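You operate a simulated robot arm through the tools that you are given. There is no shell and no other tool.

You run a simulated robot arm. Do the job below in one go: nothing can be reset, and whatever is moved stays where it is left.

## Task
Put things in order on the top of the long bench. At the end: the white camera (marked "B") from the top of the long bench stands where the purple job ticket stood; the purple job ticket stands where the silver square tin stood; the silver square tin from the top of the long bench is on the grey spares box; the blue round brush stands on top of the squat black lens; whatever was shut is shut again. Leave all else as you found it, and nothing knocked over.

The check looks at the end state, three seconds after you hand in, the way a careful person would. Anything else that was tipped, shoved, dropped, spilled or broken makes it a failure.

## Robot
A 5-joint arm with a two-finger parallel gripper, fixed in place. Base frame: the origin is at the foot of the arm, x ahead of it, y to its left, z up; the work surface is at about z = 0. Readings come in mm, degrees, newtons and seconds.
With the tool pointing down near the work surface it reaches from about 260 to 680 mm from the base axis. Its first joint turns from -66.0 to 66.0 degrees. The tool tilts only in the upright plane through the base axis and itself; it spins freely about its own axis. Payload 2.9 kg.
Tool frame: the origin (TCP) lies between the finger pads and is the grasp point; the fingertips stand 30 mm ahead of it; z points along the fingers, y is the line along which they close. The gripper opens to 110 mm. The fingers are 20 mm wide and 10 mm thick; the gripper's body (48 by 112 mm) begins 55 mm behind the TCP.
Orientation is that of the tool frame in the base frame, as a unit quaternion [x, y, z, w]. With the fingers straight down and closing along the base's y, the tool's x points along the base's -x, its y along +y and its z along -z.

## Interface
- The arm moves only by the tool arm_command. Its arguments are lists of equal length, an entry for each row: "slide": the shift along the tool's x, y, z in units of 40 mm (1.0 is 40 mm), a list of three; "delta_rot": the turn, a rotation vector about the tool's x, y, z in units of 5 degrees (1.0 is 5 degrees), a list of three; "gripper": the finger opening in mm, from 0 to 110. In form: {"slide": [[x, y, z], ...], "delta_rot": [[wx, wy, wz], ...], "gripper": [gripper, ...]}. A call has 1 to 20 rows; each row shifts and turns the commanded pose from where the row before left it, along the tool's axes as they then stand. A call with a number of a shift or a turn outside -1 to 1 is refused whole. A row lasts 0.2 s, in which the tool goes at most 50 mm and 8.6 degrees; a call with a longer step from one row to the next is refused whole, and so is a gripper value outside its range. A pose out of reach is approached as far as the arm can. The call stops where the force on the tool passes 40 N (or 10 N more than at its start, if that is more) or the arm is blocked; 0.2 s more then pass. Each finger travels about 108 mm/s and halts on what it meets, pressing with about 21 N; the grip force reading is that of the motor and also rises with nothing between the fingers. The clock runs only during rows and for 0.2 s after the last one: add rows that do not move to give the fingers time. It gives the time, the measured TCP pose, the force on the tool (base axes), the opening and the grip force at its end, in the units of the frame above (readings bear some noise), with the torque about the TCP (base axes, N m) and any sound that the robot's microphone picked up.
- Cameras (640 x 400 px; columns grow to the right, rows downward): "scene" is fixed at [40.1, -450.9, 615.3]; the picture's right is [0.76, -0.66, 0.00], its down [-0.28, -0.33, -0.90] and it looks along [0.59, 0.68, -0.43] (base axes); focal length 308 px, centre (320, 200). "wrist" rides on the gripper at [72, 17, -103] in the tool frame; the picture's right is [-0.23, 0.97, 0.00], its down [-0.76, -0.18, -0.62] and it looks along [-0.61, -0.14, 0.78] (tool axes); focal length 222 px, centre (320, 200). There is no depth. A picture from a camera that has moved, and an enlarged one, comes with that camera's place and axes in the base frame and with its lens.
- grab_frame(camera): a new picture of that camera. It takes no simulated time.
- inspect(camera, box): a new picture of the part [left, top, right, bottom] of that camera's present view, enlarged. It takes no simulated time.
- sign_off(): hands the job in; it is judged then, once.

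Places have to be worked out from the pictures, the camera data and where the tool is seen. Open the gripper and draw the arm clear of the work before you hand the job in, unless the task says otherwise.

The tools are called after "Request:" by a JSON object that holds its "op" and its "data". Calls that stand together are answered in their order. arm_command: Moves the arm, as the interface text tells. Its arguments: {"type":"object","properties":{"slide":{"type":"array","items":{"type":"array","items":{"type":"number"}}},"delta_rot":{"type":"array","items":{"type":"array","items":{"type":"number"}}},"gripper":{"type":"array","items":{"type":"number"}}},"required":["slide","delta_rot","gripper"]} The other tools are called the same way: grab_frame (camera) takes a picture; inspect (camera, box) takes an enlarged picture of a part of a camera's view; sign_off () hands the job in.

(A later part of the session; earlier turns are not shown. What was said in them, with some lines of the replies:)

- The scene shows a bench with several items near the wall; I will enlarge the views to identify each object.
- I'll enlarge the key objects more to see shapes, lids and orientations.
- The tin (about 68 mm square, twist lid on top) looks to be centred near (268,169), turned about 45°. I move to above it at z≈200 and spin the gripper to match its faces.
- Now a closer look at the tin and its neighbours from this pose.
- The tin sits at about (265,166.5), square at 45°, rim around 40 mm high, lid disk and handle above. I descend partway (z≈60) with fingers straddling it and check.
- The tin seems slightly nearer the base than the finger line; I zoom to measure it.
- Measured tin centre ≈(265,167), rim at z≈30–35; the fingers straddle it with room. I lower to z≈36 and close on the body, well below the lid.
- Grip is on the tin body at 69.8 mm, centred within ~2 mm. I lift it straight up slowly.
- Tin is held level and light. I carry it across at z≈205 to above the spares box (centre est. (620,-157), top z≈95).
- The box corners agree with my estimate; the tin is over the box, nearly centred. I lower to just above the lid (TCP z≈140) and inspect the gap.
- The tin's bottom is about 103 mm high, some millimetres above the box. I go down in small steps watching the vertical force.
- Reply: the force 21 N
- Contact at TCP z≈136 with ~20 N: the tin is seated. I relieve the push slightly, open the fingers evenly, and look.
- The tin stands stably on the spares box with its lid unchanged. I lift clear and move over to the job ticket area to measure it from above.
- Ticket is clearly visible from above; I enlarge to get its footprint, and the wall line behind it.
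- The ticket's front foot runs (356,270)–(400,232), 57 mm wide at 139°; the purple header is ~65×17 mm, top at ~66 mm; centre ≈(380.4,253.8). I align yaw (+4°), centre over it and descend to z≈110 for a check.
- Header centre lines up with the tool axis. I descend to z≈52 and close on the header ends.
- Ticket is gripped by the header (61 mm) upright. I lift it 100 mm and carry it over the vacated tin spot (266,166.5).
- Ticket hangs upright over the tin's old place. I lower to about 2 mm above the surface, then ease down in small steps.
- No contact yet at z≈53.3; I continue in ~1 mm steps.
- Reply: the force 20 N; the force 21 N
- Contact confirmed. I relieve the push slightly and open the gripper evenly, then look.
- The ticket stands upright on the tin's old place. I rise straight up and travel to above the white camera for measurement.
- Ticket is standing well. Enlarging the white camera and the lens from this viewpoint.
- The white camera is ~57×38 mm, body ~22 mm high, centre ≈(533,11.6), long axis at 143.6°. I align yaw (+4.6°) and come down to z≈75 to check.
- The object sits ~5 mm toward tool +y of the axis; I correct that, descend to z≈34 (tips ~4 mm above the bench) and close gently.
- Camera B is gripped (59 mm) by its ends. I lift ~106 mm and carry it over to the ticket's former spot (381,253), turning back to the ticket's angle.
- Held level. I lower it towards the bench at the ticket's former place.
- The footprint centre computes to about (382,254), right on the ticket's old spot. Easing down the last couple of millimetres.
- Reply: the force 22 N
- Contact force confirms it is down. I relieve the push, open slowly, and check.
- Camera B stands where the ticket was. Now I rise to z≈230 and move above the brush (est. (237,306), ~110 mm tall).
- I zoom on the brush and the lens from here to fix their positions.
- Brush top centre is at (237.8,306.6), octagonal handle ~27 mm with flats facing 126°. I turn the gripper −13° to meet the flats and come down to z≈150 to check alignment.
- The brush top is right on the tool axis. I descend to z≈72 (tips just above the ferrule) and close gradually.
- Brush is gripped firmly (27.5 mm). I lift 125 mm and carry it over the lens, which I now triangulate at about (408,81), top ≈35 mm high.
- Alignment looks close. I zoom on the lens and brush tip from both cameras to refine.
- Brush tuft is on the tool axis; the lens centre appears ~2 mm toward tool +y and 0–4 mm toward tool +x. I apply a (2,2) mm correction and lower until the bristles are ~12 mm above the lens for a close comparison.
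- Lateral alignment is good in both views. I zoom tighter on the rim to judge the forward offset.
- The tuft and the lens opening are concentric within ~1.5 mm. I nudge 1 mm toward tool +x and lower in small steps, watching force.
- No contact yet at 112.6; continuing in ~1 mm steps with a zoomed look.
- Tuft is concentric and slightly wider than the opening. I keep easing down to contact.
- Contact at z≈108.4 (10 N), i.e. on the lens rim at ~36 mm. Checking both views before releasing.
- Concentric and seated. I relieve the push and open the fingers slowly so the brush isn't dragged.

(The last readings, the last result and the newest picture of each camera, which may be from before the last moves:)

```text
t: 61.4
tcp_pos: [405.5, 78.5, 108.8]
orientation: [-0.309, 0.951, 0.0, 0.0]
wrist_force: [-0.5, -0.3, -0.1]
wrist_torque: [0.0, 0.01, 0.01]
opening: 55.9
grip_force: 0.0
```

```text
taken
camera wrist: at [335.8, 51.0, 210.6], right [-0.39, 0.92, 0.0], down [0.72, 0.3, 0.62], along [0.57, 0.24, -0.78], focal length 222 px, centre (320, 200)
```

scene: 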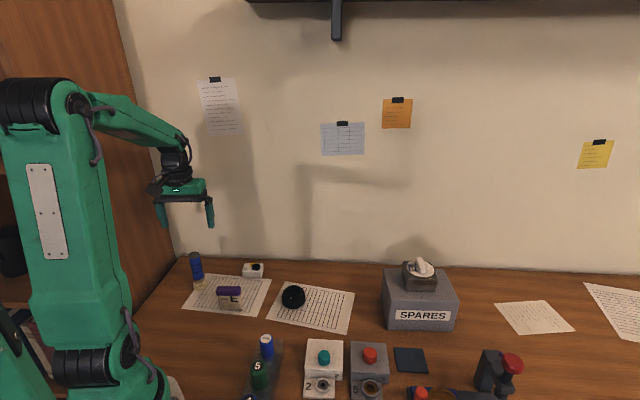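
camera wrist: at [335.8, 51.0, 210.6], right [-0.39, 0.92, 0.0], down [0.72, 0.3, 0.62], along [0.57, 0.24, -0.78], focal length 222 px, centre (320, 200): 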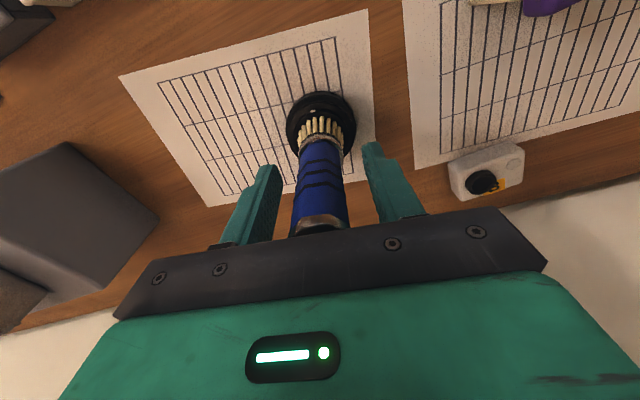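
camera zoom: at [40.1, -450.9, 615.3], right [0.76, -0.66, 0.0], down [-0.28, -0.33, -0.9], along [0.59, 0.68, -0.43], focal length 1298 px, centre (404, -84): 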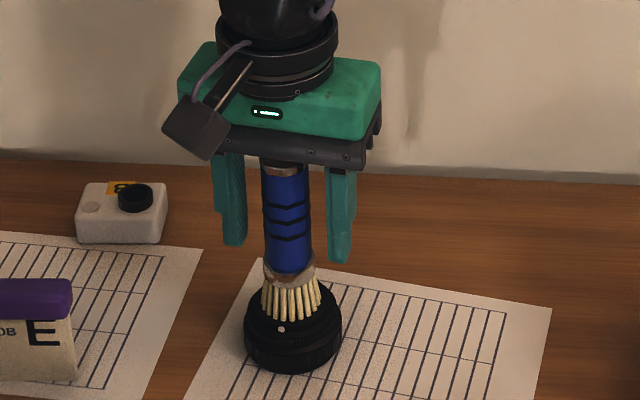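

The brush stands on the lens by itself. I open wider and rise straight up well clear.

Request:
{"op": "arm_command", "data": {"slide": [[0, 0, 0], [0, 0, 0], [0, 0, -0.3], [0, 0, -0.6], [0, 0, -0.8], [0, 0, -0.9], [0, 0, -0.9], [0, 0, -0.9], [0, 0, -0.9], [0, 0, 0], [0, 0, 0], [0, 0, 0], [0, 0, 0], [0, 0, 0]], "delta_rot": [[0, 0, 0], [0, 0, 0], [0, 0, 0], [0, 0, 0], [0, 0, 0], [0, 0, 0], [0, 0, 0], [0, 0, 0], [0, 0, 0], [0, 0, 0], [0, 0, 0], [0, 0, 0], [0, 0, 0], [0, 0, 0]], "gripper": [80, 105, 110, 110, 110, 110, 110, 110, 110, 110, 110, 110, 110, 110]}}

Request:
{"op": "grab_frame", "data": {"camera": "scene"}}

Request:
{"op": "grab_frame", "data": {"camera": "wrist"}}

Request:
{"op": "inspect", "data": {"camera": "scene", "box": [170, 240, 370, 365]}}

Request:
{"op": "inspect", "data": {"camera": "scene", "box": [370, 240, 480, 345]}}

```text
t: 64.4
tcp_pos: [402.3, 78.6, 319.5]
orientation: [-0.31, 0.951, 0.0, 0.0]
wrist_force: [-0.3, 0.8, -0.2]
wrist_torque: [0.02, 0.0, -0.01]
opening: 110.2
grip_force: 0.0
```

```text
taken
```

scene: 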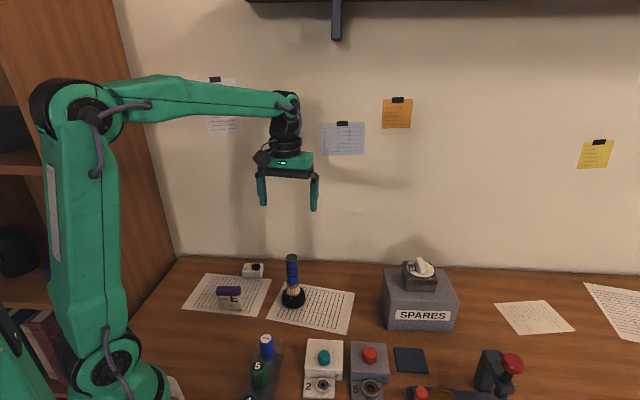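

```text
taken
camera wrist: at [333.7, 49.9, 421.7], right [-0.39, 0.92, 0.0], down [0.72, 0.3, 0.62], along [0.57, 0.24, -0.78], focal length 222 px, centre (320, 200)
```

wrist: 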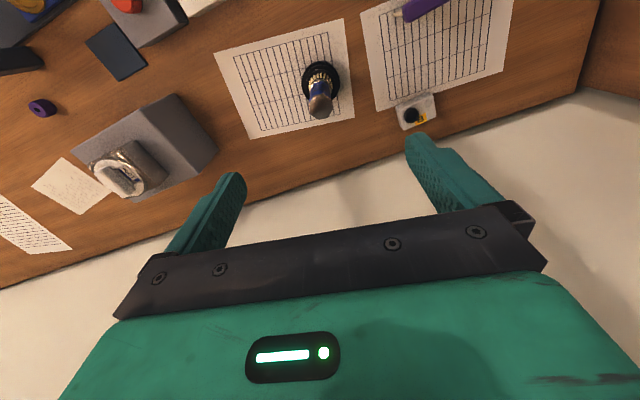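

```text
3.20 times, centred on (270, 302) of scene
camera zoom: at [40.1, -450.9, 615.3], right [0.76, -0.66, 0.0], down [-0.28, -0.33, -0.9], along [0.59, 0.68, -0.43], focal length 987 px, centre (480, -128)
```

zoom: 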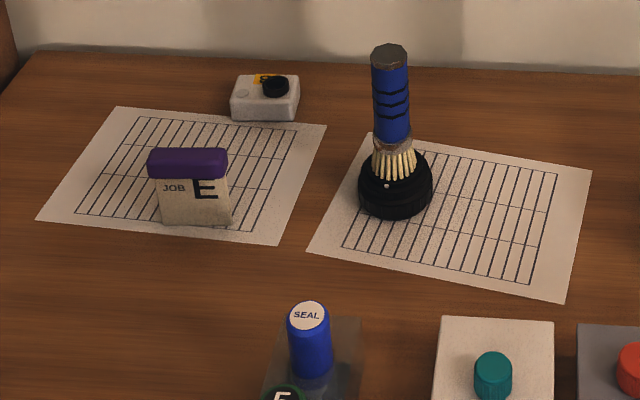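

```text
3.81 times, centred on (425, 292) of scene
camera zoom: at [40.1, -450.9, 615.3], right [0.76, -0.66, 0.0], down [-0.28, -0.33, -0.9], along [0.59, 0.68, -0.43], focal length 1175 px, centre (-80, -152)
```

zoom: 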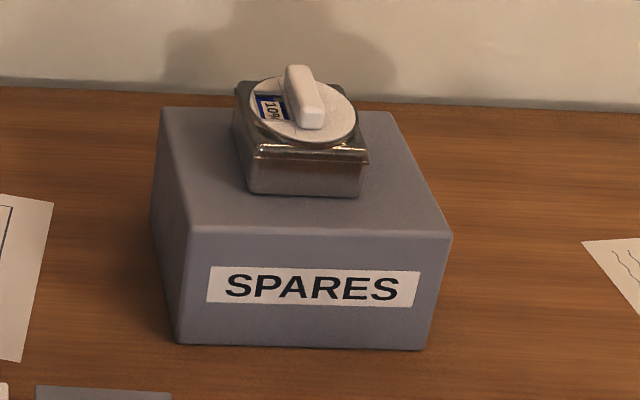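

All four items are in place and stable: tin on the spares box with its lid closed as before, ticket on the tin's spot, camera B on the ticket's spot, brush upright on the lens. The gripper is open and high above the work, so I hand in.

Request:
{"op": "sign_off", "data": {}}

```text
The job is handed in.
```

I handed the job in with all four moves done. Nothing was knocked over and nothing else looked disturbed in the last pictures.

- **Silver square tin:** it is on top of the grey spares box, roughly central. Its lid was not touched and is still shut.
- **Purple job ticket:** it stands upright where the tin stood, within about 3 mm by my estimate.
- **White camera "B":** it sits where the ticket stood, within about 2 mm by my estimate, lens facing up as before.
- **Blue round brush:** it stands bristles down on the rim of the squat black lens. It is centred to about 1 mm and stayed upright after I let go.

The gripper is open and raised about 320 mm above the bench, clear of everything.
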